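You operate a simulated robot arm through the tools that you are given. There is no shell and no other tool.

You run a simulated robot arm. Do the job below in one go: nothing can be reset, and whatever is moved stays where it is left.

Task
Wind the old tape off the brass nipple on the cream table, then wind on 3 new turns.
Fine: use the winder on that table; the nipple ends in the white kit tray. Set down upright: brass nipple.
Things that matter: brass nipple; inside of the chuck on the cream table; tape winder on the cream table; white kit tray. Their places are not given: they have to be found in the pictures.

Only the result counts: the job must be done as asked and must still hold three seconds after the hand-in. Knocking over, shifting, dropping, spilling or breaking anything else fails it.

Robot
A 6-joint arm with a fingered hand, fixed in place. Base frame: the origin is at the foot of the arm, x ahead of it, y to its left, z up; the work surface is at about z = 850. Readings come in mm, degrees, newtons and seconds.
With the tool pointing down near the work surface it reaches from about 340 to 740 mm from the base axis. Its first joint turns from -115.0 to 115.0 degrees. Payload 4 kg.
The tool frame sits at the grasp point between the pads (the TCP): z along the fingers, y along the line on which they close. The tips reach 26 mm beyond it. Largest opening 132 mm; the body of the gripper starts 73 mm behind the TCP. The gripper is a hand of 4 fingers: y runs from the thumb to the fingers, the wrist lies at [0, 0, -239] in the tool frame, and closing takes about 1.5 s.
Orientation is told as [roll, pitch, yaw] about the base's x, y, z axes, in that order, counted from this pose: with the fingers straight down and closing along the base's y, the tool's x points along the base's -x, its y along +y and its z along -z.

Tools
- The arm moves only by the tool jog_arm. Its argument "series" is text: rows parted by semicolons, each of 7 numbers parted by spaces: the turn, a rotation vector about the tool's x, y, z in degrees, then the shift along the tool's x, y, z in mm, then the opening in per cent of the stroke, from 0 (shut) to 100 (fully open). In form: rx ry rz x y z fingers; .... A call has 1 to 20 rows; each row shifts and turns the commanded pose from where the row before left it, along the tool's axes as they then stand. A row lasts 0.2 s, in which the tool goes at most 50 mm and 8.6 degrees; a call with a longer step from one row to the next is refused whole, and so is a gripper value outside its range. A pose out of reach is approached as far as the arm can. The call stops where the force on the tool passes 70 N (or 10 N more than at its start, if that is more) or the arm is blocked; 0.2 s more then pass. The fingers move at their own pace (about 153 mm/s each) and stop on an object; they squeeze with about 24 N. The grip force told is the motor's: it shows also when the fingers shut on nothing. Time passes only in rows, and 0.2 s behind the last, so rows that do not move let the fingers close. It gives the time, the measured TCP pose, the force on the tool (base axes), the opening and the grip force at its end, in the units of the frame above (readings bear some noise), with the torque about the TCP (base axes, N m) and any sound that the robot's microphone picked up, and new pictures: "pictures" is both (left out), scene, wrist or none.
- Cameras (640 x 400 px; columns grow to the right, rows downward): "scene" is fixed at [218.8, -649.5, 1433.5]; the picture's right is [0.99, 0.17, 0.00], its down [0.16, -0.94, -0.30] and it looks along [-0.05, 0.30, -0.95] (base axes); focal length 299 px, centre (320, 200). "wrist" rides on the gripper at [68, 2, -97] in the tool frame; the picture's right is [-0.03, 1.00, 0.00], its down [-0.82, -0.02, -0.58] and it looks along [-0.58, -0.01, 0.82] (tool axes); focal length 270 px, centre (320, 200).
- slide_trunk(by): slides the trunk up (or, below 0, down) by that many mm; the arm rides with it, the base frame stays. It gives what a move gives, with no picture.
- preshape(shape): the hand has 4 fingers and takes this shape, open, in about a second: jaw (thumb against the fingers, like two jaws); tri (thumb and two fingers); tip (a fingertip pinch); poke (one finger out to press); point (the index stretched); flat (the hand flat); cup (the hand cupped); fist (a fist). The gripper value then closes the fingers along that shape, each until it touches; the sizes above hold for jaw. It gives what a move gives, with no picture.
- pixel_to_xyz(camera, pixels): for up to 12 pixels [column, row] of the newest picture of that camera ("zoom" is the newest enlarged one), the place [x, y, z] in the base frame of the surface seen there, good to about 2 mm. It takes no simulated time.
- close_up(camera, box): a new picture of the part [left, top, right, bottom] of that camera's present view, enlarged. It takes no simulated time.
- finish_job(): hands the job in; it is judged then, once.

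Leave the gripper open and the arm clear of the work at the hand-in unless told otherwise.

The tools are called after "Emit:" by a JSON object that holds its "fn" and its "kwargs". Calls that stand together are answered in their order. jog_arm: Moves the arm, as the interface text tells. Its arguments: {"type":"object","properties":{"series":{"type":"string"},"pictures":{"type":"string","enum":["both","scene","wrist","none"]}},"required":["series"]} The other tools are called the same way: slide_trunk (by) slides the trunk up or down; preshape (shape) gives the hand a shape; pixel_to_xyz (camera, pixels) gives the place of the surface under pixels of a picture; close_up (camera, box) takes an enlarged picture of a part of a camera's view; finish_job () hands the job in.

At the start:

```text
time: 0.0
ee_pos: [111.9, -470.7, 1104.0]
orientation: [-0.1, 0.7, -0.4]
ft_force: [-0.4, 0.2, -0.5]
wrist_torque: [0.03, 0.01, 0.0]
width: 132.0
grip_force: 0.0
shape: jaw
trunk travel left (down, up): [-900.0, 90.0]
```

scene: 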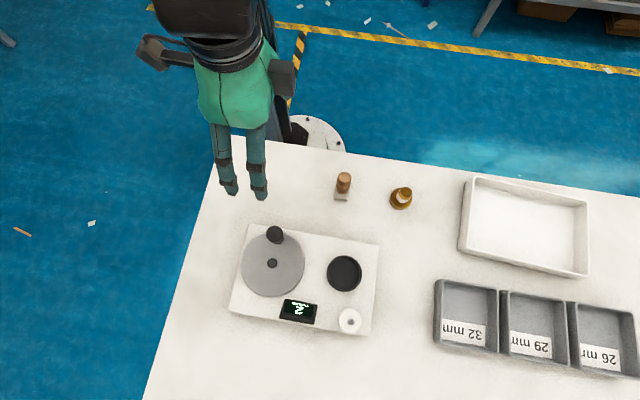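
wrist: 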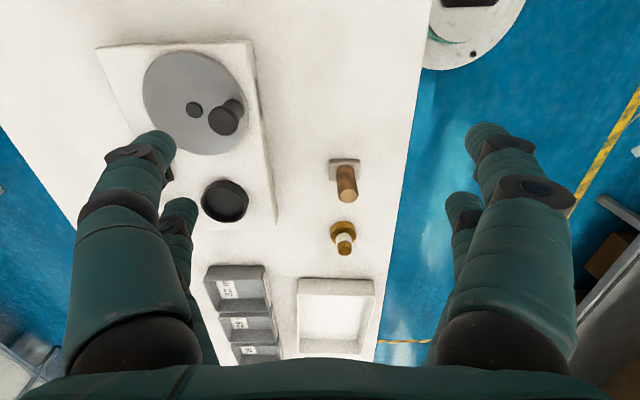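

I see a white table with the tape winder (grey crank disc around (272,264), dark chuck around (344,272), display near (298,310), tape roll near (350,320)), a brass nipple near (401,197), another object with a wooden handle at (343,186), a white tray at (525,225), and grey bins. I will look closer first.

Emit:
{"fn": "close_up", "kwargs": {"camera": "scene", "box": [220, 210, 390, 340]}}

Emit:
{"fn": "close_up", "kwargs": {"camera": "scene", "box": [320, 160, 430, 230]}}

Emit:
{"fn": "close_up", "kwargs": {"camera": "wrist", "box": [280, 140, 400, 280]}}

```text
3.08 times, centred on (305, 275) of scene
```

zoom: 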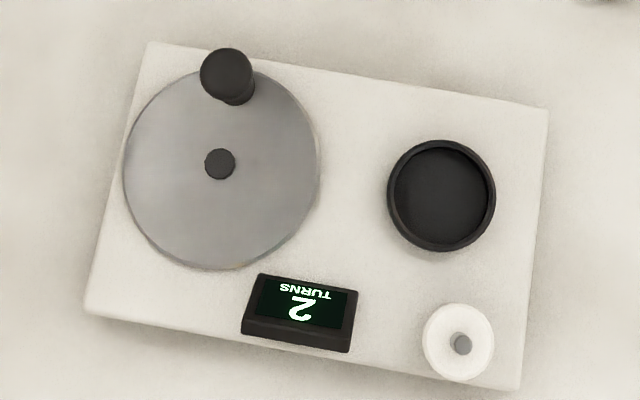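

```text
5.71 times, centred on (375, 195) of scene
```

zoom: 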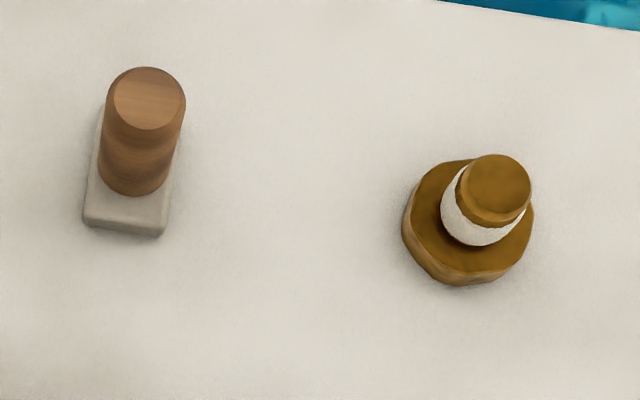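

```text
2.86 times, centred on (340, 210) of wrist
```

zoom: 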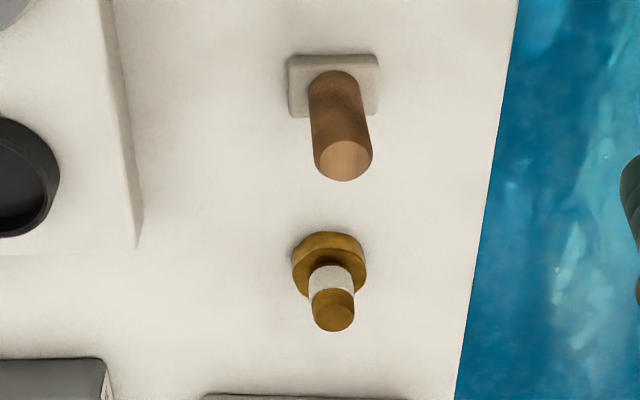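

The display reads "2 TURNS". The nipple has a hex base and a threaded stub with white tape. Now I will measure places in the scene picture.

Emit:
{"fn": "pixel_to_xyz", "kwargs": {"camera": "scene", "pixels": [[344, 273], [345, 256], [331, 273], [359, 273], [344, 290], [272, 263], [275, 229], [278, 237], [350, 321], [298, 312], [365, 250], [290, 240]]}}

Emit:
{"fn": "pixel_to_xyz", "kwargs": {"camera": "scene", "pixels": [[404, 191], [398, 205], [395, 197], [398, 208], [408, 205], [343, 177], [343, 190], [343, 197], [525, 225], [470, 180], [585, 200], [420, 230]]}}

Emit:
{"fn": "pixel_to_xyz", "kwargs": {"camera": "zoom", "pixels": [[323, 142], [335, 240], [295, 265], [366, 265], [334, 312], [333, 292], [342, 160], [300, 100], [375, 70], [250, 300]]}}

```text
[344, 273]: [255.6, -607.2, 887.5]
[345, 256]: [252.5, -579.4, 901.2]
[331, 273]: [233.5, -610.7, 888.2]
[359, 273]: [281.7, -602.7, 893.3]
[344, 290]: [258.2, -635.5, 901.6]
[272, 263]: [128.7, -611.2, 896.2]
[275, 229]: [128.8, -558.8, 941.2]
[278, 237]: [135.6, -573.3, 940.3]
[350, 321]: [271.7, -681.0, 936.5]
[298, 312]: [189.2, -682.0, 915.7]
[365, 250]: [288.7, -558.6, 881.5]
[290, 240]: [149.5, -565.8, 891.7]
```

```text
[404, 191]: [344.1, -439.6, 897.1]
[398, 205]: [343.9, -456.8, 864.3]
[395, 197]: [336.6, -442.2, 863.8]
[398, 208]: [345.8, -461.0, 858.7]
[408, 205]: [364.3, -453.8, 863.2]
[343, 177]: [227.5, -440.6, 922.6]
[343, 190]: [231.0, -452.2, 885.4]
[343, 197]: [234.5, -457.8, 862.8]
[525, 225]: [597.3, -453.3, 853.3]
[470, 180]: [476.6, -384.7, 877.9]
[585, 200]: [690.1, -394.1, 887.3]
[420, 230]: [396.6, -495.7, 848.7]
```

```text
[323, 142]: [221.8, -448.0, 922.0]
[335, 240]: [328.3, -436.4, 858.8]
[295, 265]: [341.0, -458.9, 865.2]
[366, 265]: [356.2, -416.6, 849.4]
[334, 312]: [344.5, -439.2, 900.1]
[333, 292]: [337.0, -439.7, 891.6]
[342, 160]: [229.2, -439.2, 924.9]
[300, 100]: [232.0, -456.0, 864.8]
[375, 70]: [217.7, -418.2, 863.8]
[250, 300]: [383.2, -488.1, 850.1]
```

Measured: nipple about (346,-441), hex top z≈864, stub top z≈899; chuck centre about (256,-607), floor z≈887, rim z≈902; crank disc centre about (129,-611), knob top about (129,-559,941). Next I carry the open hand high over to above the nipple and look.

Emit:
{"fn": "jog_arm", "kwargs": {"series": "0 0 0 -39 5 0 100;0 0 0 -39 5 0 100;0 0 0 -39 5 0 100;0 0 0 -39 5 0 100;0 0 0 -39 5 0 100;0 0 0 -39 5 0 100;0 0 0 0 0 0 100"}}

```text
time: 1.6
ee_pos: [345.3, -443.1, 1099.6]
orientation: [-0.1, 0.6, -0.3]
ft_force: [-0.3, 0.1, -0.7]
wrist_torque: [-0.03, -0.02, -0.03]
width: 132.0
grip_force: 0.1
shape: jaw
trunk travel left (down, up): [-900.0, 90.0]
```

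scene: 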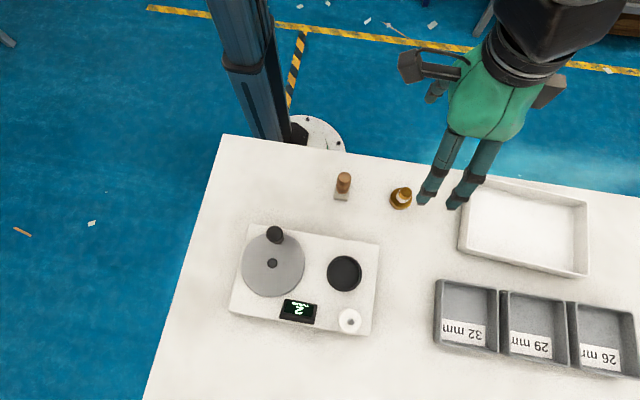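
wrist: 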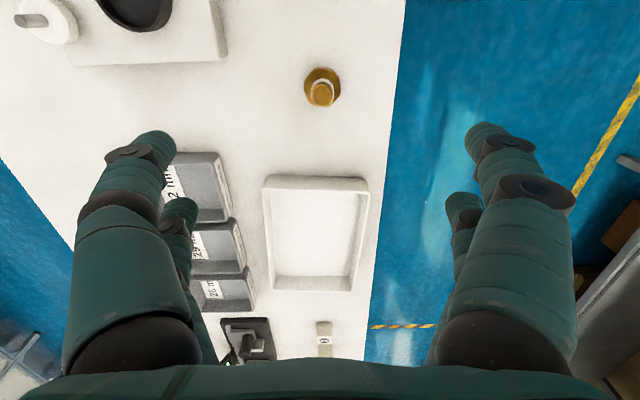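

The hand is above the nipple, which shows at (322,88) in the wrist picture. I enlarge it and measure its outline.

Emit:
{"fn": "close_up", "kwargs": {"camera": "wrist", "box": [290, 55, 354, 119]}}

Emit:
{"fn": "close_up", "kwargs": {"camera": "wrist", "box": [150, 140, 390, 370]}}

```text
6.25 times, centred on (322, 87) of wrist
```

zoom: 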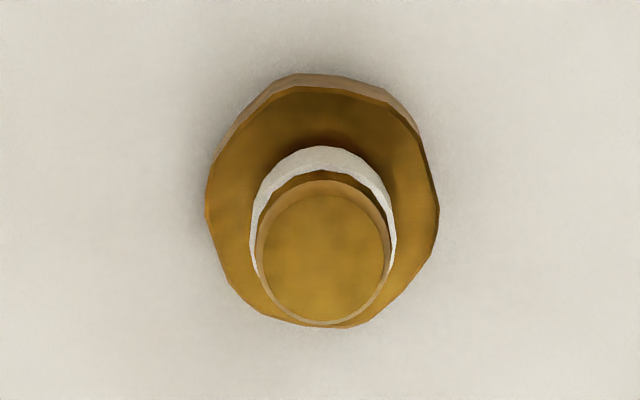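

```text
1.74 times, centred on (270, 255) of wrist
```

zoom: 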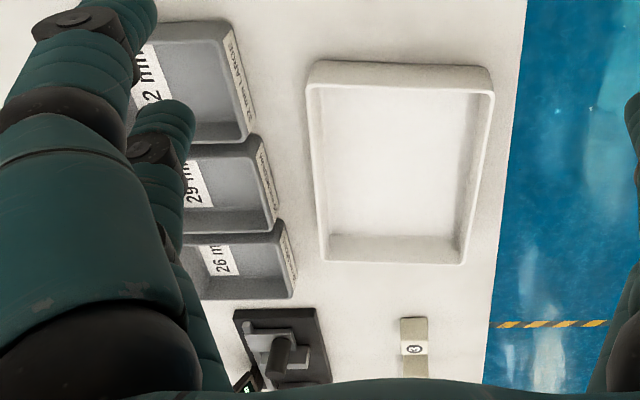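

Now I measure the stub top, its edges, the tape and the hex corners with the wrist picture.

Emit:
{"fn": "pixel_to_xyz", "kwargs": {"camera": "wrist", "pixels": [[322.6, 96.3], [313.5, 97], [331.7, 97], [322.6, 86.5], [322.6, 105.2], [322.6, 80], [305, 89], [340, 88], [321, 71], [322, 76], [311.5, 94], [333.4, 94]]}}

Emit:
{"fn": "pixel_to_xyz", "kwargs": {"camera": "zoom", "pixels": [[400, 160], [330, 90], [470, 90], [340, 250], [455, 250], [320, 70], [485, 75], [350, 30], [300, 300], [270, 180], [415, 350], [410, 170]]}}

Emit:
{"fn": "close_up", "kwargs": {"camera": "scene", "box": [375, 175, 425, 225]}}

```text
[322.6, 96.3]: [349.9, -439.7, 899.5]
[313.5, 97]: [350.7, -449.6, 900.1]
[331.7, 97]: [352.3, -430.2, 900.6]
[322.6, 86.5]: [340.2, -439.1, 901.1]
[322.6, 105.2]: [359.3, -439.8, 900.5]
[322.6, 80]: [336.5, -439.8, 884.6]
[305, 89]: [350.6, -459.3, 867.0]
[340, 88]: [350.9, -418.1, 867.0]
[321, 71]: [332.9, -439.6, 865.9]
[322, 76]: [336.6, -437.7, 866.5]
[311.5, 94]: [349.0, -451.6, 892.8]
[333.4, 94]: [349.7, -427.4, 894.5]
```

```text
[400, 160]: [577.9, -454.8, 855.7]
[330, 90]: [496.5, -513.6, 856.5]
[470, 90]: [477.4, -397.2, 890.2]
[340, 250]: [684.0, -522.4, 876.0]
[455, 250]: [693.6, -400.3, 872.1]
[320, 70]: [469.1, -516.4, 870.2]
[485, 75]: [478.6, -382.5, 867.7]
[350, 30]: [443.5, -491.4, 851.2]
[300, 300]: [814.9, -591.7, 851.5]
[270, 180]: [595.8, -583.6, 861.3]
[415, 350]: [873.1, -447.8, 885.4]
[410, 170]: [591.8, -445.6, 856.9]
```

```text
8.00 times, centred on (400, 200) of scene
```

zoom: 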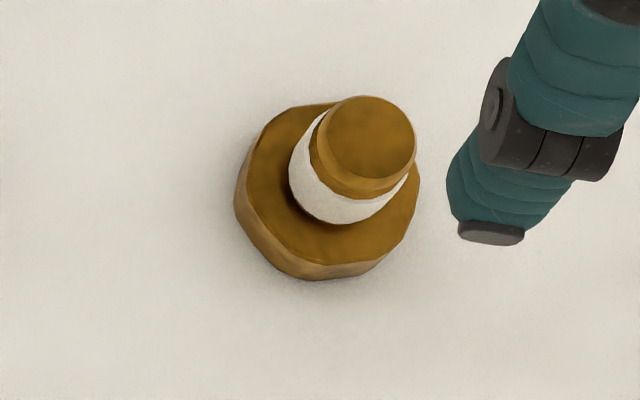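

Nipple axis about (350,-439.5), top z=900, tape roughly z 870–890, hex about 41 mm wide. I straighten the small tilt, centre over it and go down to z≈950 with the hand open, then look.

Emit:
{"fn": "jog_arm", "kwargs": {"series": "0 -0.6 -0.3 -4.7 3.6 0 100;0 0 0 0 0 40 100;0 0 0 0 0 40 100;0 0 0 0 0 40 100;0 0 0 0 0 30 100;0 0 0 0 0 0 100"}}

```text
time: 3.0
ee_pos: [349.7, -439.4, 949.8]
orientation: [-0.2, 0.1, -0.1]
ft_force: [0.3, -0.3, -0.3]
wrist_torque: [0.01, 0.0, -0.01]
width: 131.9
grip_force: 0.1
shape: jaw
trunk travel left (down, up): [-900.0, 90.0]
```

scene: 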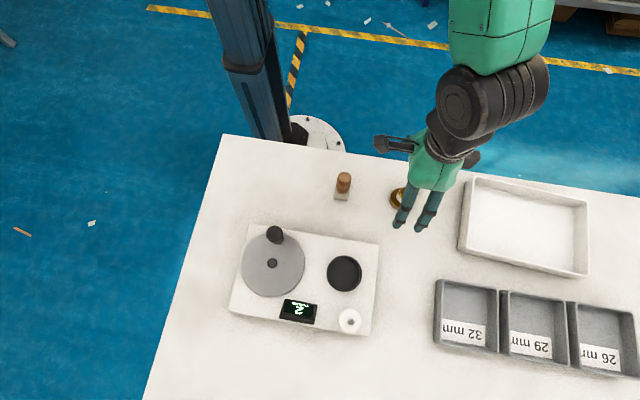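
wrist: 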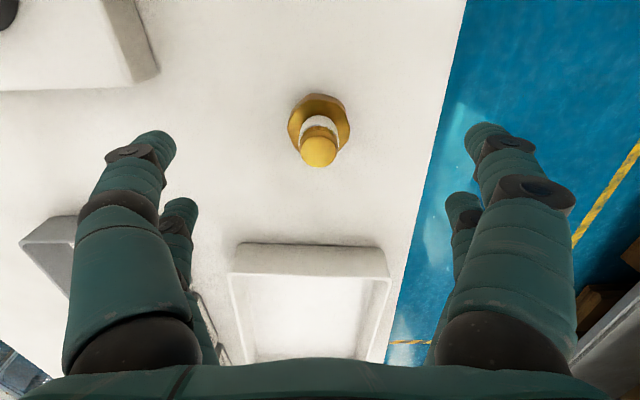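

The hand seems to have two digits on each side. I measure where the fingertips are to see how they will meet the narrow stub.

Emit:
{"fn": "pixel_to_xyz", "kwargs": {"camera": "wrist", "pixels": [[155, 135], [170, 150], [180, 205], [192, 210], [480, 128], [490, 145], [455, 198], [462, 210], [140, 150], [530, 185]]}}

Emit:
{"fn": "close_up", "kwargs": {"camera": "scene", "box": [370, 130, 470, 240]}}

Emit:
{"fn": "close_up", "kwargs": {"camera": "wrist", "box": [60, 100, 580, 400]}}

```text
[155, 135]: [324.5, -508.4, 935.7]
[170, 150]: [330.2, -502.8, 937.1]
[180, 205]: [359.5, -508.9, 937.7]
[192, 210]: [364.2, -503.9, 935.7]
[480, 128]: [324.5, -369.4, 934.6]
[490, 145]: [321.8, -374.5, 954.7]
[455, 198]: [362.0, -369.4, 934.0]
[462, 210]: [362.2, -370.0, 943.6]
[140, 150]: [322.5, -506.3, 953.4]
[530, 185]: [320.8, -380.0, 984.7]
```

```text
3.64 times, centred on (420, 185) of scene
```

zoom: 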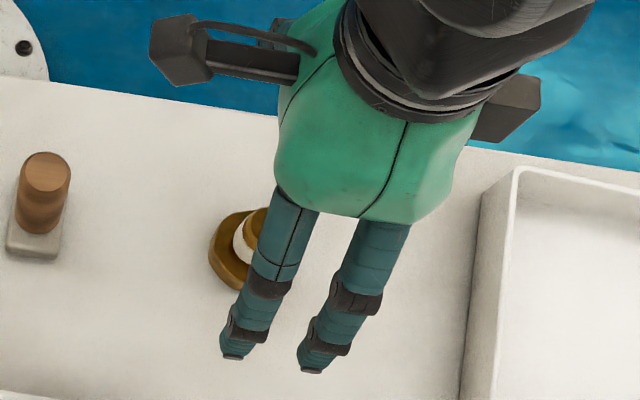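

```text
1.23 times, centred on (320, 250) of wrist
```

zoom: 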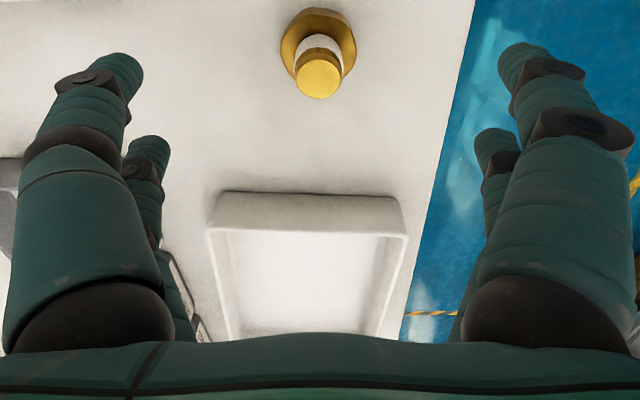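

Tips sit at about x 350±17 on each side, so the four digits will cage the 22 mm stub. I go down to TCP z≈905 (tips ≈879, clear of the hex at 866) and close slowly.

Emit:
{"fn": "jog_arm", "kwargs": {"series": "0 0 0 0 0 25 100;0 0 0 0 0 20 100;0 0 0 0 0 0 100;0 0 0 0 0 0 60;0 0 0 0 0 0 40;0 0 0 0 0 0 30"}}

```text
time: 4.4
ee_pos: [349.9, -439.8, 903.5]
orientation: [-0.1, 0.1, -0.1]
ft_force: [0.8, -0.1, -0.5]
wrist_torque: [0.01, 0.02, 0.0]
width: 39.9
grip_force: 0.0
shape: jaw
trunk travel left (down, up): [-900.0, 90.0]
```

scene: 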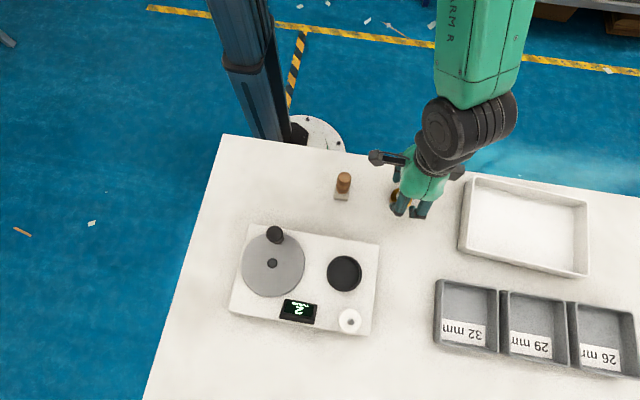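
wrist: 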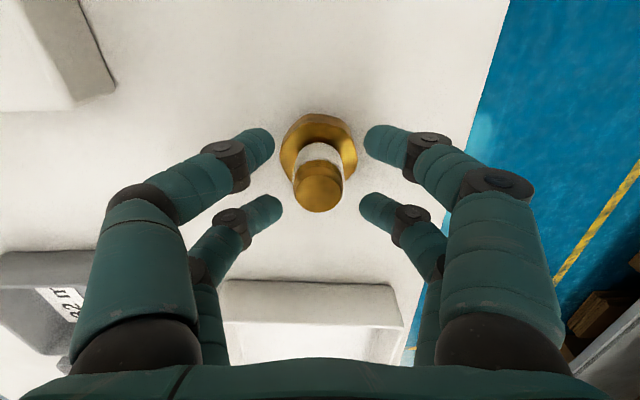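

The digits are curling in around the stub as expected, at 40 mm opening and no force yet. I check tip heights and zoom before closing fully.

Emit:
{"fn": "pixel_to_xyz", "kwargs": {"camera": "wrist", "pixels": [[268, 140], [275, 208], [372, 138], [366, 205], [250, 140], [320, 190], [318, 155]]}}

Emit:
{"fn": "close_up", "kwargs": {"camera": "wrist", "box": [200, 90, 440, 240]}}

```text
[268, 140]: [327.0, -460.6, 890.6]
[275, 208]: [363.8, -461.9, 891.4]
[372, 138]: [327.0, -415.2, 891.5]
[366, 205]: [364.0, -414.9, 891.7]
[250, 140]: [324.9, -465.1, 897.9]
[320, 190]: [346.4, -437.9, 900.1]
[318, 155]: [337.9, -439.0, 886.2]
```

```text
2.67 times, centred on (320, 165) of wrist
```

zoom: 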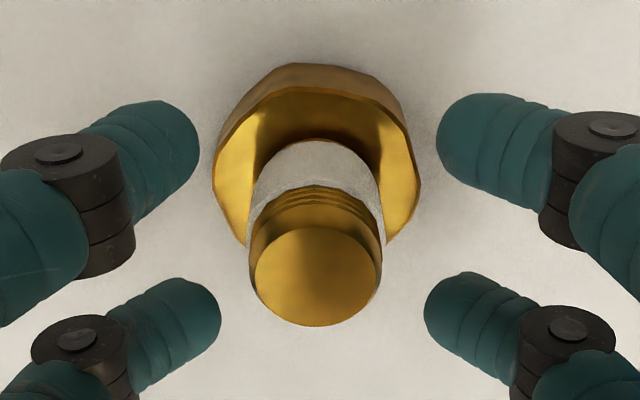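

The stub sits centred between the four digits. I close gently in steps and watch opening and force.

Emit:
{"fn": "jog_arm", "kwargs": {"series": "0 0 0 0 0 0 22;0 0 0 0 0 0 16;0 0 0 0 0 0 10;0 0 0 0 0 0 5;0 0 0 0 0 0 0;0 0 0 0 0 0 0;0 0 0 0 0 0 0"}}

Emit:
{"fn": "close_up", "kwargs": {"camera": "wrist", "box": [200, 90, 440, 240]}}

```text
time: 6.0
ee_pos: [349.7, -438.5, 904.9]
orientation: [-0.2, 0.1, -0.1]
ft_force: [-0.2, 0.2, 0.2]
wrist_torque: [-0.01, 0.02, 0.02]
width: 0.1
grip_force: 24.2
shape: jaw
trunk travel left (down, up): [-900.0, 90.0]
```

scene: 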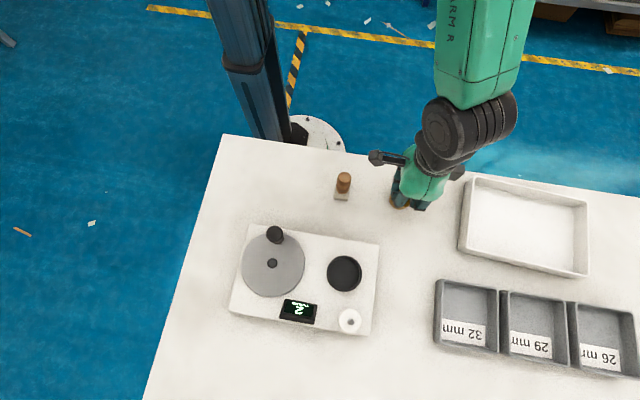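
wrist: 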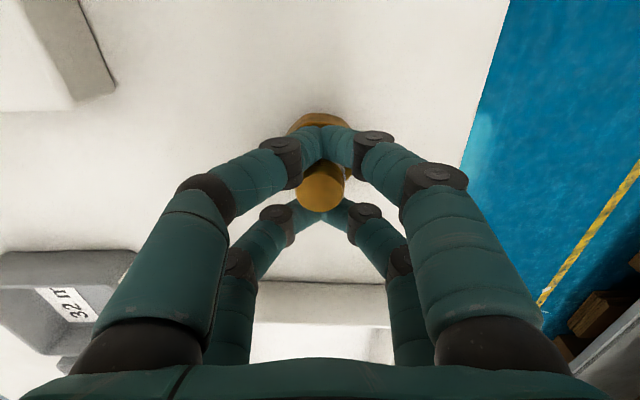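

```text
2.67 times, centred on (320, 165) of wrist
```

zoom: 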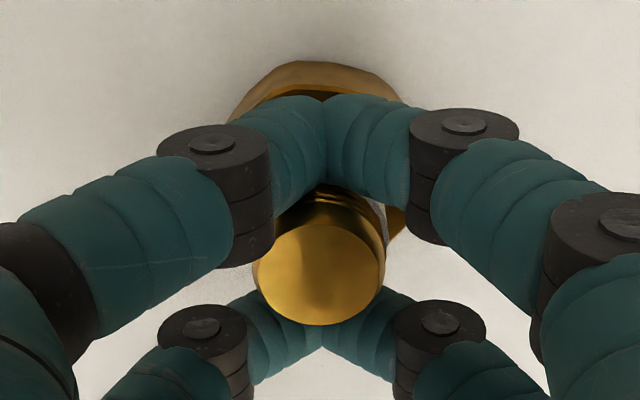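

The fingers shut completely (width 0.1): the stub just stands between the two finger pairs, so jaw does not hold it when centred. I open, rise clear, and try another hand shape.

Emit:
{"fn": "jog_arm", "kwargs": {"series": "0 0 0 0 0 0 30;0 0 0 0 0 0 60;0 0 0 0 0 0 100;0 0 0 0 0 0 100;0 0 0 0 0 0 100;0 0 0 0 0 -40 100;0 0 0 0 0 -40 100;0 0 0 0 0 -40 100;0 0 0 0 0 0 100", "pictures": "both"}}

Emit:
{"fn": "preshape", "kwargs": {"shape": "tip"}}

Emit:
{"fn": "jog_arm", "kwargs": {"series": "0 0 0 0 0 0 100"}}

```text
time: 8.0
ee_pos: [349.8, -437.3, 1025.2]
orientation: [-0.1, 0.1, -0.1]
ft_force: [0.7, 1.2, 0.1]
wrist_torque: [0.02, -0.02, -0.03]
width: 132.0
grip_force: 0.0
shape: jaw
trunk travel left (down, up): [-900.0, 90.0]
```

scene: 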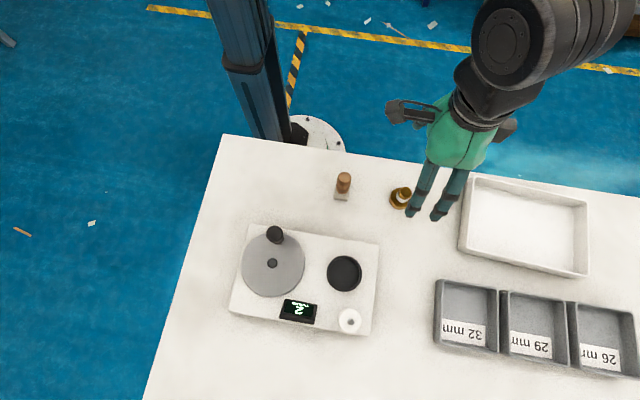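
wrist: 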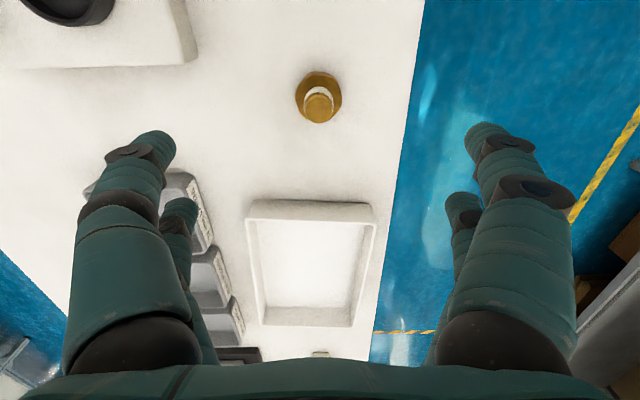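

```text
time: 8.9
ee_pos: [348.9, -438.4, 1026.1]
orientation: [-0.1, 0.1, -0.1]
ft_force: [1.4, 0.2, 1.1]
wrist_torque: [0.02, 0.0, 0.01]
width: 132.0
grip_force: 0.0
shape: tip
trunk travel left (down, up): [-900.0, 90.0]
```

```text
time: 9.3
ee_pos: [349.8, -438.8, 1025.5]
orientation: [-0.1, 0.1, -0.1]
ft_force: [0.2, 0.4, 0.1]
wrist_torque: [0.01, 0.01, 0.0]
width: 131.9
grip_force: 0.0
shape: tip
trunk travel left (down, up): [-900.0, 90.0]
```

scene: 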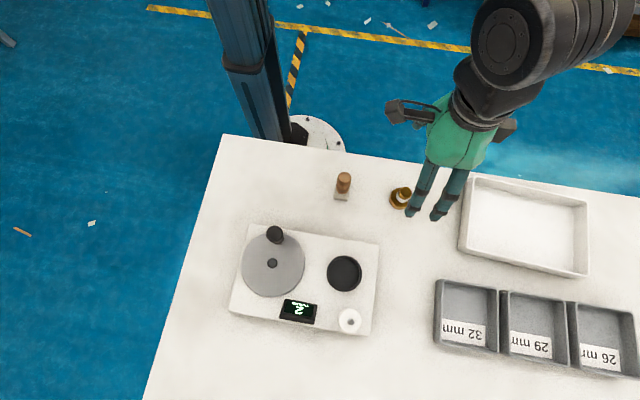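
wrist: 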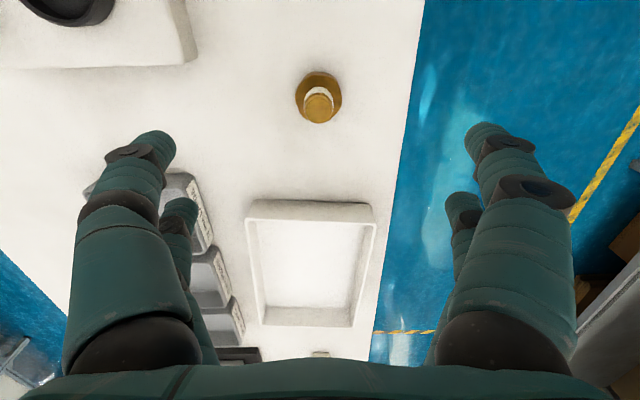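

The tip shape looks the same when open. I close it here in free air to see how the tips meet, then open again and compare with tri.

Emit:
{"fn": "jog_arm", "kwargs": {"series": "0 0 0 0 0 0 50;0 0 0 0 0 0 15;0 0 0 0 0 0 15;0 0 0 0 0 0 15;0 0 0 0 0 0 15", "pictures": "wrist"}}

Emit:
{"fn": "preshape", "kwargs": {"shape": "tri"}}

Emit:
{"fn": "jog_arm", "kwargs": {"series": "0 0 0 0 0 0 50;0 0 0 0 0 0 15;0 0 0 0 0 0 15;0 0 0 0 0 0 15;0 0 0 0 0 0 15", "pictures": "wrist"}}

```text
time: 10.5
ee_pos: [349.8, -438.3, 1025.8]
orientation: [-0.1, 0.1, -0.1]
ft_force: [-1.0, -0.3, 0.3]
wrist_torque: [0.0, -0.01, -0.02]
width: 20.3
grip_force: 0.0
shape: tip
trunk travel left (down, up): [-900.0, 90.0]
```

wrist: 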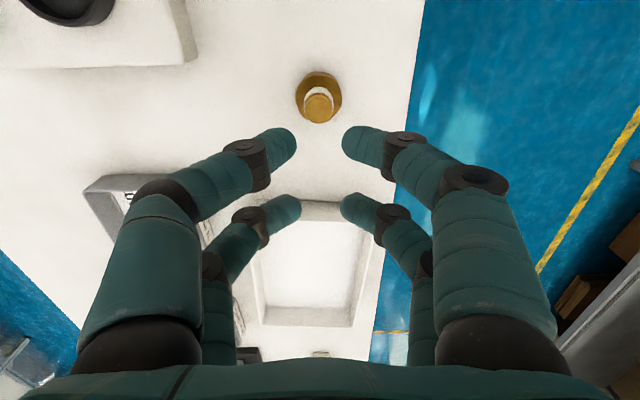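

```text
time: 11.4
ee_pos: [350.1, -439.0, 1025.2]
orientation: [-0.1, 0.1, -0.1]
ft_force: [-0.5, 0.2, -0.4]
wrist_torque: [-0.01, 0.01, -0.03]
width: 131.9
grip_force: 0.1
shape: tri
trunk travel left (down, up): [-900.0, 90.0]
```

```text
time: 12.6
ee_pos: [350.2, -438.3, 1025.9]
orientation: [-0.2, 0.1, -0.1]
ft_force: [-0.2, 0.2, -0.2]
wrist_torque: [-0.02, 0.01, 0.04]
width: 20.0
grip_force: 0.1
shape: tri
trunk travel left (down, up): [-900.0, 90.0]
```

wrist: 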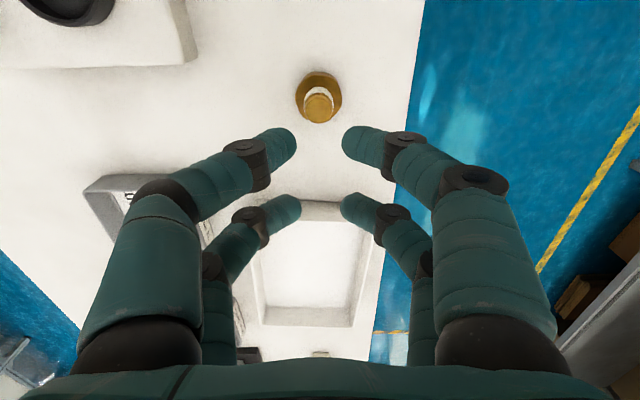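

Tri and tip look the same as jaw here: two digit pairs about 37 mm apart. So I will pinch the stub with just the camera-side pair by offsetting the hand 18.5 mm in +x. First I return to jaw and re-measure the nipple.

Emit:
{"fn": "preshape", "kwargs": {"shape": "jaw"}}

Emit:
{"fn": "close_up", "kwargs": {"camera": "wrist", "box": [285, 60, 355, 130]}}

Emit:
{"fn": "pixel_to_xyz", "kwargs": {"camera": "zoom", "pixels": [[318, 265], [318, 230], [318, 300], [260, 265], [375, 265], [318, 190]]}}

```text
time: 13.5
ee_pos: [350.0, -437.0, 1025.5]
orientation: [-0.1, 0.2, -0.1]
ft_force: [0.3, 0.4, 0.6]
wrist_torque: [-0.03, -0.02, 0.04]
width: 131.9
grip_force: 0.1
shape: jaw
trunk travel left (down, up): [-900.0, 90.0]
```

```text
5.71 times, centred on (320, 95) of wrist
```

zoom: 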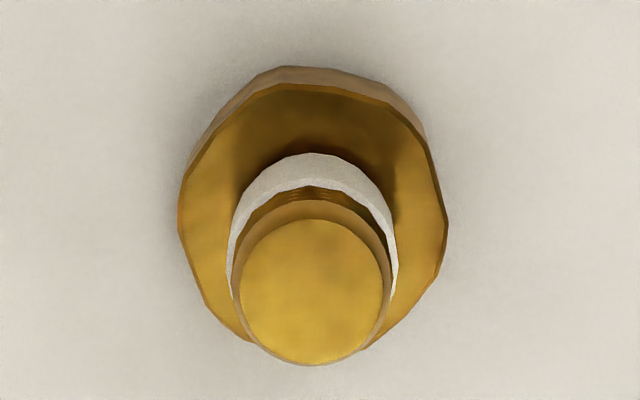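

```text
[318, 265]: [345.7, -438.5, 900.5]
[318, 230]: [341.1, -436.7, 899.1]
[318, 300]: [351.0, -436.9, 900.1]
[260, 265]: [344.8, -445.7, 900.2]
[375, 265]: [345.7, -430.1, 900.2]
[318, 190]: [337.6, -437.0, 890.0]
```

Nipple is still at (349.6,-438.7). I move 18 mm in +x, go down to TCP z≈908 and close on the stub with the camera-side pair.

Emit:
{"fn": "jog_arm", "kwargs": {"series": "0 0 0 -18.1 0 0 100;0 0 0 0 0 40 100;0 0 0 0 0 40 100;0 0 0 0 0 37.5 100;0 0 0 0 0 0 60;0 0 0 0 0 0 40;0 0 0 0 0 0 30;0 0 0 0 0 0 25;0 0 0 0 0 0 25"}}

Emit:
{"fn": "close_up", "kwargs": {"camera": "wrist", "box": [200, 60, 440, 210]}}

```text
time: 15.5
ee_pos: [367.7, -437.4, 908.6]
orientation: [-0.1, 0.2, -0.2]
ft_force: [0.7, 0.3, 0.0]
wrist_torque: [-0.01, 0.0, 0.01]
width: 33.5
grip_force: 0.0
shape: jaw
trunk travel left (down, up): [-900.0, 90.0]
```

scene: 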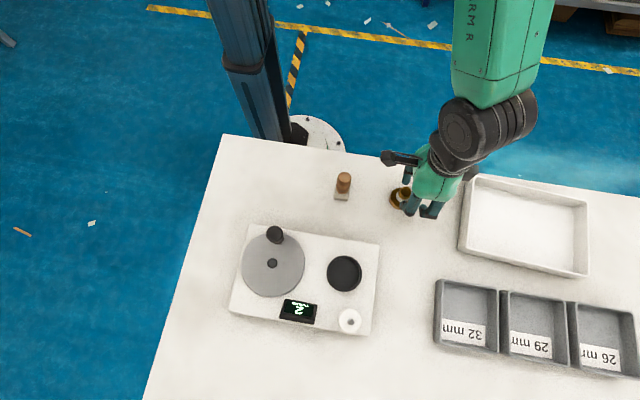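
wrist: 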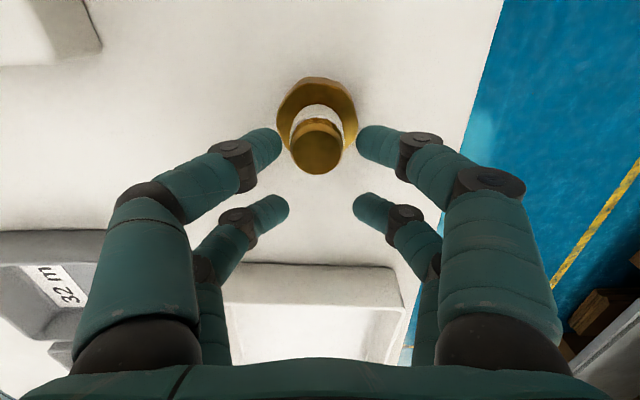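

```text
2.67 times, centred on (320, 135) of wrist
```

zoom: 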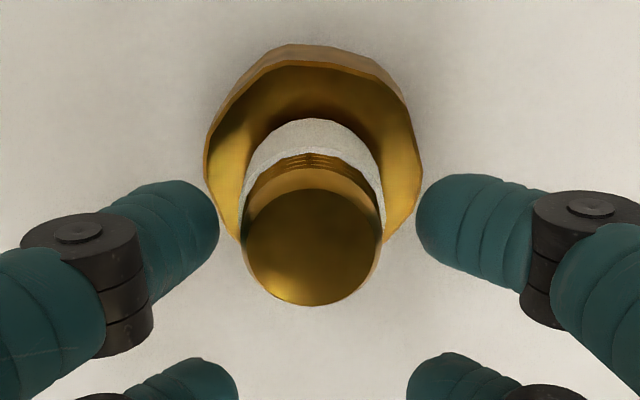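

The camera-side pair is lined up with the stub. I close fully.

Emit:
{"fn": "jog_arm", "kwargs": {"series": "0 0 0 0 0 0 20;0 0 0 0 0 0 15;0 0 0 0 0 0 10;0 0 0 0 0 0 5;0 0 0 0 0 0 0;0 0 0 0 0 0 0;0 0 0 0 0 0 0"}}

Emit:
{"fn": "close_up", "kwargs": {"camera": "wrist", "box": [200, 60, 440, 210]}}

```text
time: 17.1
ee_pos: [367.3, -437.5, 908.9]
orientation: [-0.1, 0.2, -0.1]
ft_force: [0.1, -0.4, 0.8]
wrist_torque: [0.0, -0.02, 0.0]
width: 6.9
grip_force: 23.8
shape: jaw
trunk travel left (down, up): [-900.0, 90.0]
```

scene: 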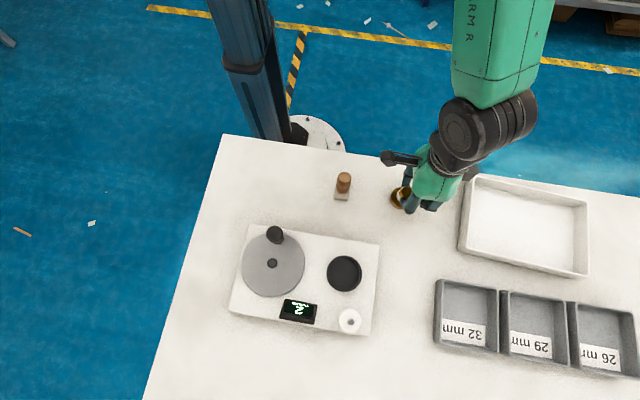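
wrist: 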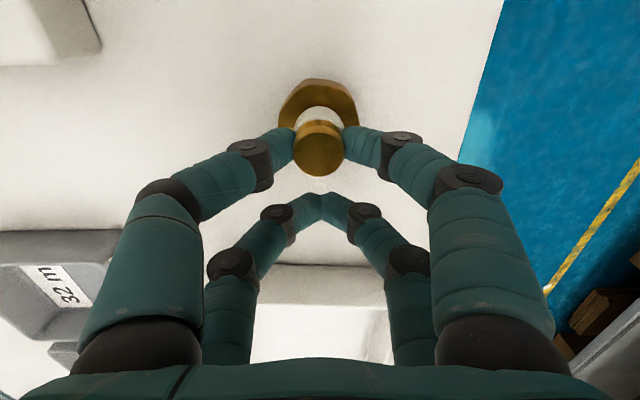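

```text
2.67 times, centred on (320, 135) of wrist
```

zoom: 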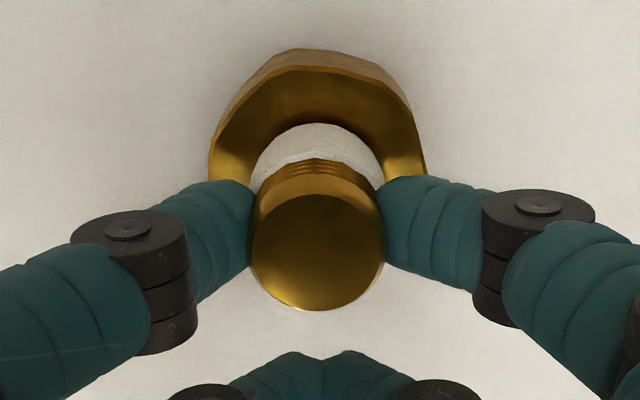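

The front pair holds the stub (grip 23.8 N) and the rear pair has met. I lift gently 30 mm and look.

Emit:
{"fn": "jog_arm", "kwargs": {"series": "0 0 0 0 0 -3 0;0 0 0 0 0 -5 0;0 0 0 0 0 -10 0;0 0 0 0 0 -12 0;0 0 0 0 0 0 0"}}

Emit:
{"fn": "close_up", "kwargs": {"camera": "wrist", "box": [200, 60, 440, 210]}}

Emit:
{"fn": "close_up", "kwargs": {"camera": "scene", "box": [370, 150, 450, 220]}}

```text
time: 18.3
ee_pos: [368.4, -439.6, 937.8]
orientation: [-0.1, 0.0, -0.1]
ft_force: [-0.3, -0.4, -1.0]
wrist_torque: [0.03, -0.02, -0.02]
width: 7.0
grip_force: 23.7
shape: jaw
trunk travel left (down, up): [-900.0, 90.0]
```

scene: 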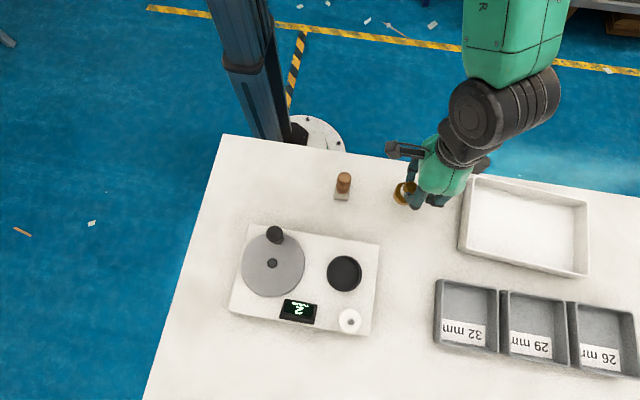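
wrist: 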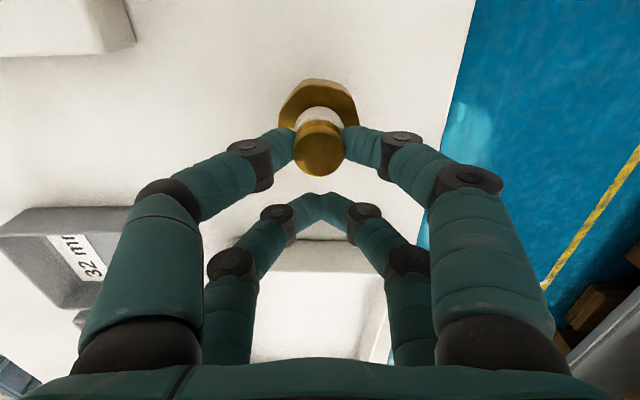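

```text
2.67 times, centred on (320, 135) of wrist
```

zoom: 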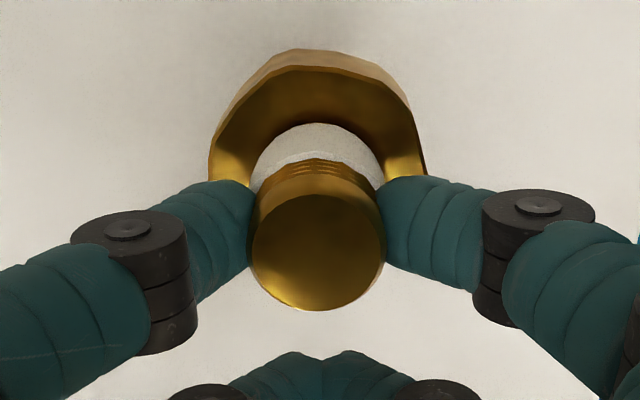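

```text
5.71 times, centred on (410, 185) of scene
```

zoom: 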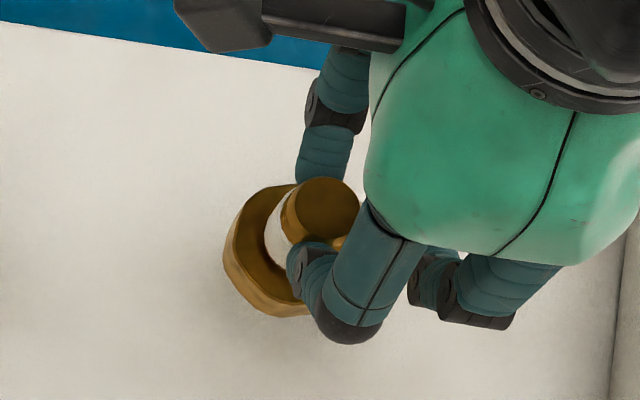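

The nipple is held firmly and upright (hex bottom ≈59 mm below TCP). Now I zoom on the chuck in the scene picture to find its centre precisely.

Emit:
{"fn": "close_up", "kwargs": {"camera": "scene", "box": [320, 248, 370, 298]}}

```text
8.00 times, centred on (345, 273) of scene
```

zoom: 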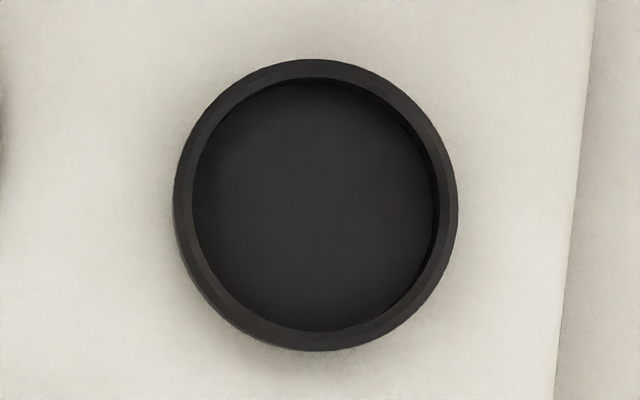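

I measure points around the rim and on the floor.

Emit:
{"fn": "pixel_to_xyz", "kwargs": {"camera": "zoom", "pixels": [[446, 205], [188, 205], [317, 69], [317, 336], [225, 112], [410, 112], [225, 297], [410, 297], [317, 205], [230, 205], [400, 205], [560, 205]]}}

Emit:
{"fn": "pixel_to_xyz", "kwargs": {"camera": "scene", "pixels": [[350, 318], [350, 330], [340, 320], [360, 320], [272, 263], [245, 265], [303, 265], [270, 235], [271, 294], [298, 310], [320, 250], [315, 280]]}}

```text
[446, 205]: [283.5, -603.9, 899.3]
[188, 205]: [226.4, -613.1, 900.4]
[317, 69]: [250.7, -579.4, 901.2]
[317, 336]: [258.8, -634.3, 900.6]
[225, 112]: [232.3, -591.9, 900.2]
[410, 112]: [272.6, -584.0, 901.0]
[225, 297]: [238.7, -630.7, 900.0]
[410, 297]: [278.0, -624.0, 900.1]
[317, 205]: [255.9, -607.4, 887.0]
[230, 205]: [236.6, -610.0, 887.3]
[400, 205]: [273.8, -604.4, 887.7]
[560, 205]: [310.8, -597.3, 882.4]
```

```text
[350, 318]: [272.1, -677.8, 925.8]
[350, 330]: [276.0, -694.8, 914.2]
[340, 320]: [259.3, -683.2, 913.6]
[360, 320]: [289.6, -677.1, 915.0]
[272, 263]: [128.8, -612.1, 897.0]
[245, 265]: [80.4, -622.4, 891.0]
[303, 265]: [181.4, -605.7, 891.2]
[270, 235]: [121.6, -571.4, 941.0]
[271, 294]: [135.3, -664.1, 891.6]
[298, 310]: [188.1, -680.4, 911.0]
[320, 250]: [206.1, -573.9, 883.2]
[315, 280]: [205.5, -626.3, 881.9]
```

Chuck centre ≈ (255.1,-607.7), rim z≈900.5, floor z≈887.3, inner width ≈52 mm. Now I measure the held nipple's axis relative to the TCP in the wrist picture.

Emit:
{"fn": "close_up", "kwargs": {"camera": "wrist", "box": [270, 70, 370, 180]}}

```text
3.64 times, centred on (320, 125) of wrist
```

zoom: 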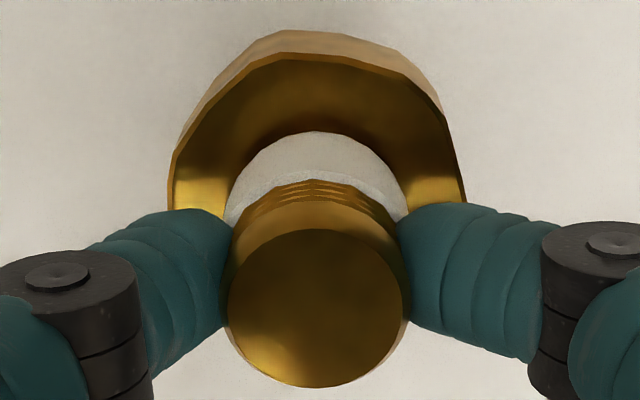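

Emit:
{"fn": "pixel_to_xyz", "kwargs": {"camera": "zoom", "pixels": [[315, 308], [235, 308], [395, 308], [315, 236], [315, 380], [315, 150], [315, 100], [172, 190], [458, 190], [315, 45]]}}

```text
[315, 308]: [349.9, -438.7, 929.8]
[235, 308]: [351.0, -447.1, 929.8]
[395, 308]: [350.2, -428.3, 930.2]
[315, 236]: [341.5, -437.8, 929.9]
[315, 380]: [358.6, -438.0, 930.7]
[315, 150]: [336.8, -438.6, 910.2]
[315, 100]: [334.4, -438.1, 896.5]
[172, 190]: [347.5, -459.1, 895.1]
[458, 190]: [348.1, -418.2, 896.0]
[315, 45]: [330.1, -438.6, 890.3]
```

Nipple axis is offset (-18, +0.5) from the TCP. I raise 70 mm, carry it over the chuck smoothly, and look before lowering.

Emit:
{"fn": "jog_arm", "kwargs": {"series": "0 0 0 0 0 -20 0;0 0 0 0 0 -25 0;0 0 0 0 0 -25 0;0 0 0 5 -9 0 0;0 0 0 10 -18 0 0;0 0 0 13 -23 0 0;0 0 0 13 -23 0 0;0 0 0 13 -23 0 0;0 0 0 13 -23 0 0;0 0 0 13 -23 0 0;0 0 0 9.9 -18.7 0 0;0 0 0 5 -9 0 0;0 0 0 0 0 0 0"}}

Emit:
{"fn": "close_up", "kwargs": {"camera": "wrist", "box": [240, 50, 400, 180]}}

```text
time: 21.1
ee_pos: [272.8, -610.4, 1009.0]
orientation: [0.0, 0.0, 0.0]
ft_force: [-0.3, 0.0, -0.6]
wrist_torque: [-0.02, -0.02, -0.01]
width: 7.3
grip_force: 23.7
shape: jaw
trunk travel left (down, up): [-900.0, 90.0]
```

scene: 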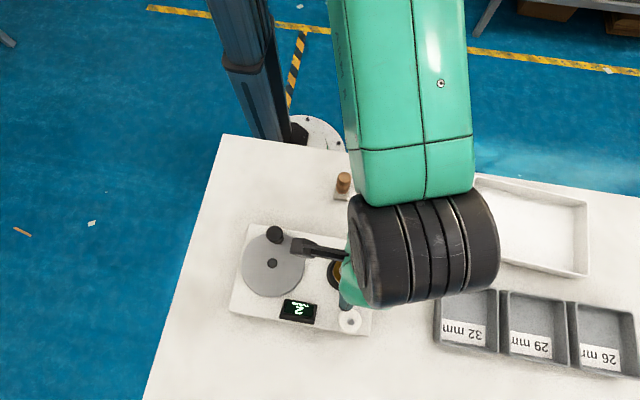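
wrist: 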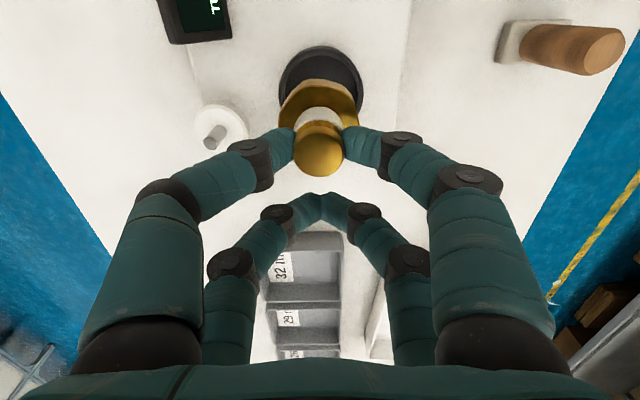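

```text
3.08 times, centred on (320, 115) of wrist
```

zoom: 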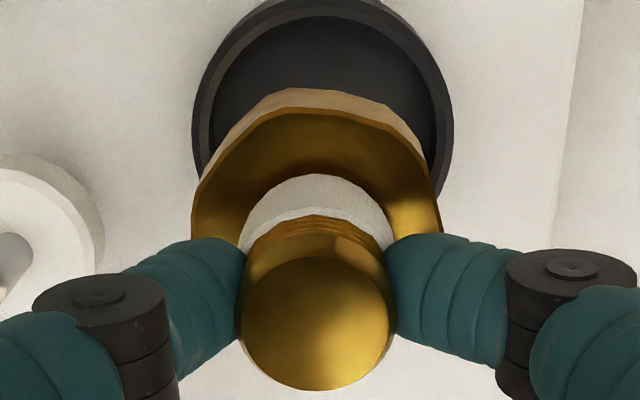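

I check the nipple's axis and the chuck rim in this same picture.

Emit:
{"fn": "pixel_to_xyz", "kwargs": {"camera": "zoom", "pixels": [[316, 323], [250, 323], [383, 323], [316, 265], [316, 382], [202, 100], [442, 100], [320, 8], [215, 60], [425, 60]]}}

```text
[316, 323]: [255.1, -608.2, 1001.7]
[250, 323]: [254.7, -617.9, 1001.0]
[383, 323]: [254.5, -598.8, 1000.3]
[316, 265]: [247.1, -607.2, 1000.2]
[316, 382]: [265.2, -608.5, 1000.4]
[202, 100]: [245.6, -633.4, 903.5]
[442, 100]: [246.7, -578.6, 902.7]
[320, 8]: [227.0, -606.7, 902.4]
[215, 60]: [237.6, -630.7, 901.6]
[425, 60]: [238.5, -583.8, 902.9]
```

The nipple is above the chuck within about 1 mm. I shift 1 mm in +y and lower in ever smaller steps until it seats.

Emit:
{"fn": "jog_arm", "kwargs": {"series": "0 0 0 0 1 10 0;0 0 0 0 0 20 0;0 0 0 0 0 15 0;0 0 0 0 0 8 0;0 0 0 0 0 4 0;0 0 0 0 0 2 0;0 0 0 0 0 1.5 0;0 0 0 0 0 0 0"}}

Emit:
{"fn": "close_up", "kwargs": {"camera": "wrist", "box": [240, 50, 400, 180]}}

```text
time: 22.9
ee_pos: [272.7, -607.4, 948.3]
orientation: [-0.1, 0.2, -0.1]
ft_force: [0.5, 0.6, 0.6]
wrist_torque: [-0.02, 0.03, 0.03]
width: 7.4
grip_force: 23.8
shape: jaw
trunk travel left (down, up): [-900.0, 90.0]
```

scene: 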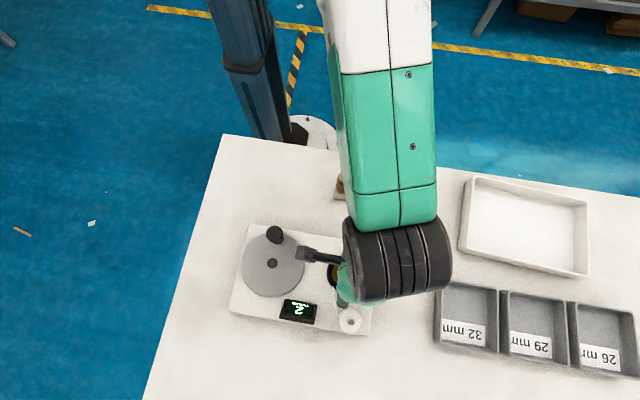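
wrist: 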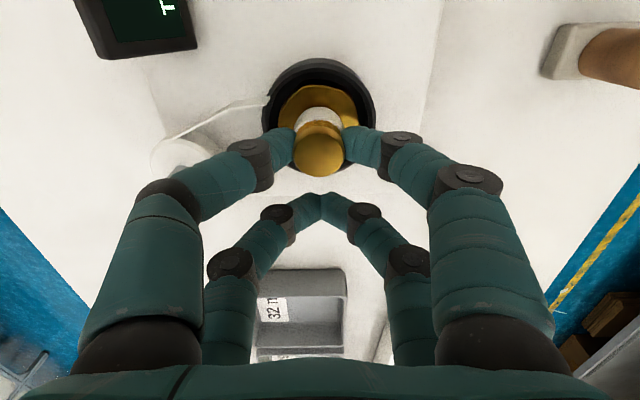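

```text
3.08 times, centred on (320, 115) of wrist
```

zoom: 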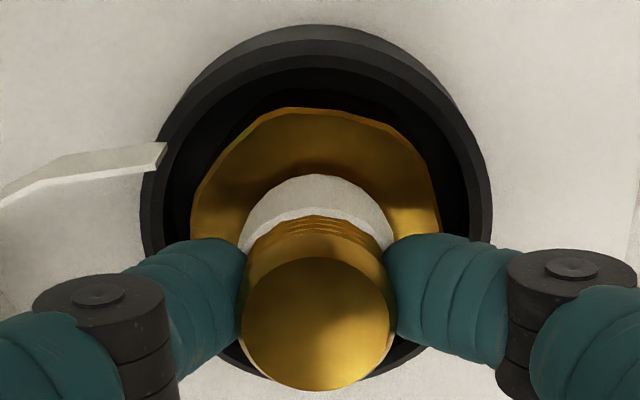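

The hex is inside the ring and a tape strip now runs from the roll to the chuck. No contact force yet, so I lower another 3 mm in small steps.

Emit:
{"fn": "jog_arm", "kwargs": {"series": "0 0 0 0 0 1 0;0 0 0 0 0 1 0;0 0 0 0 0 0 0", "pictures": "none"}}

Emit:
{"fn": "jog_arm", "kwargs": {"series": "0 0 0 0 0 0.7 0;0 0 0 0 0 0.7 0;0 0 0 0 0 0 0", "pictures": "wrist"}}

```text
time: 23.7
ee_pos: [272.6, -607.5, 947.3]
orientation: [-0.2, 0.1, -0.2]
ft_force: [0.7, 1.0, 6.7]
wrist_torque: [-0.03, 0.11, -0.05]
width: 7.3
grip_force: 24.3
shape: jaw
trunk travel left (down, up): [-900.0, 90.0]
```

```text
time: 24.5
ee_pos: [272.4, -607.3, 945.7]
orientation: [-0.4, 0.0, -0.1]
ft_force: [0.4, -0.6, 14.8]
wrist_torque: [0.0, 0.23, 0.03]
width: 7.5
grip_force: 23.9
shape: jaw
trunk travel left (down, up): [-900.0, 90.0]
```

wrist: 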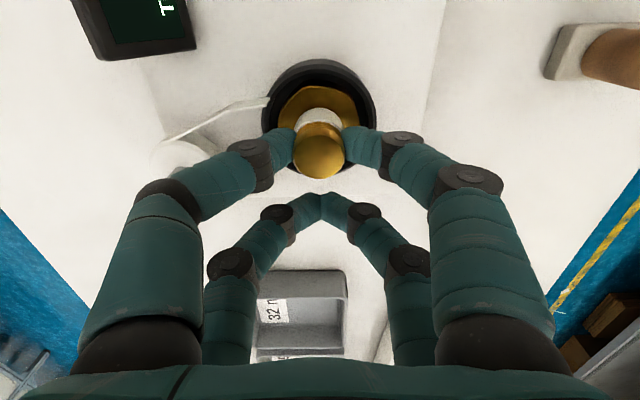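

Contact reads 14.8 N upward, so it is seated. I back off 1.5 mm, open only to about 35 % (staying clear of the tape roll), then rise.

Emit:
{"fn": "jog_arm", "kwargs": {"series": "0 0 0 0 0 -1.3 0;0 0 0 0 0 0 0;0 0 0 0 0 0 8;0 0 0 0 0 0 15;0 0 0 0 0 0 22;0 0 0 0 0 0 30;0 0 0 0 0 0 35;0 0 0 0 0 0 35;0 0 0 0 0 0 35"}}

Emit:
{"fn": "close_up", "kwargs": {"camera": "wrist", "box": [220, 40, 420, 190]}}

```text
time: 26.5
ee_pos: [272.1, -607.4, 946.0]
orientation: [-0.2, 0.0, -0.1]
ft_force: [0.6, 0.2, -1.1]
wrist_torque: [-0.04, -0.05, 0.01]
width: 45.8
grip_force: 0.1
shape: jaw
trunk travel left (down, up): [-900.0, 90.0]
```

scene: 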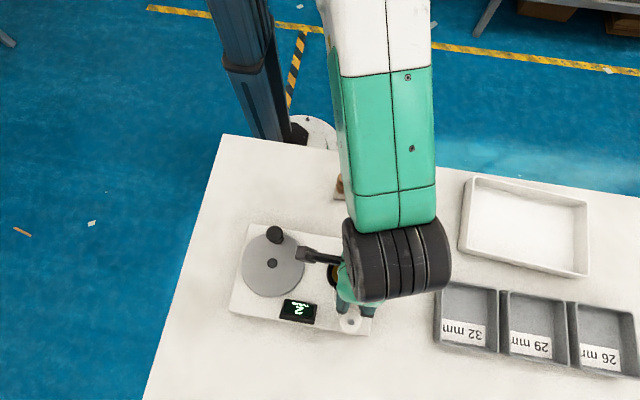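
wrist: 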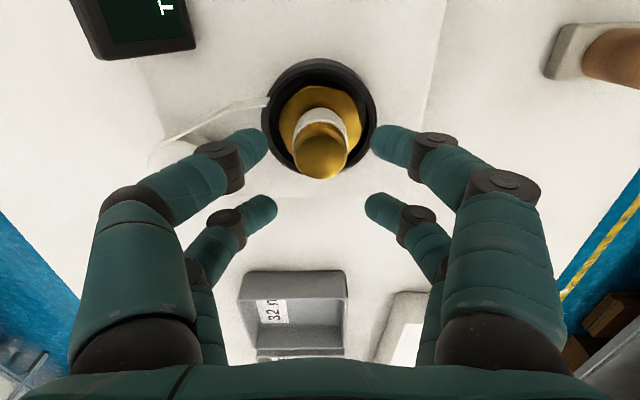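

```text
2.67 times, centred on (320, 115) of wrist
```

zoom: 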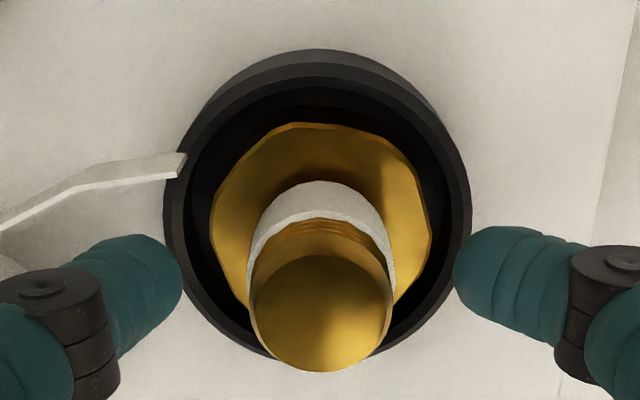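

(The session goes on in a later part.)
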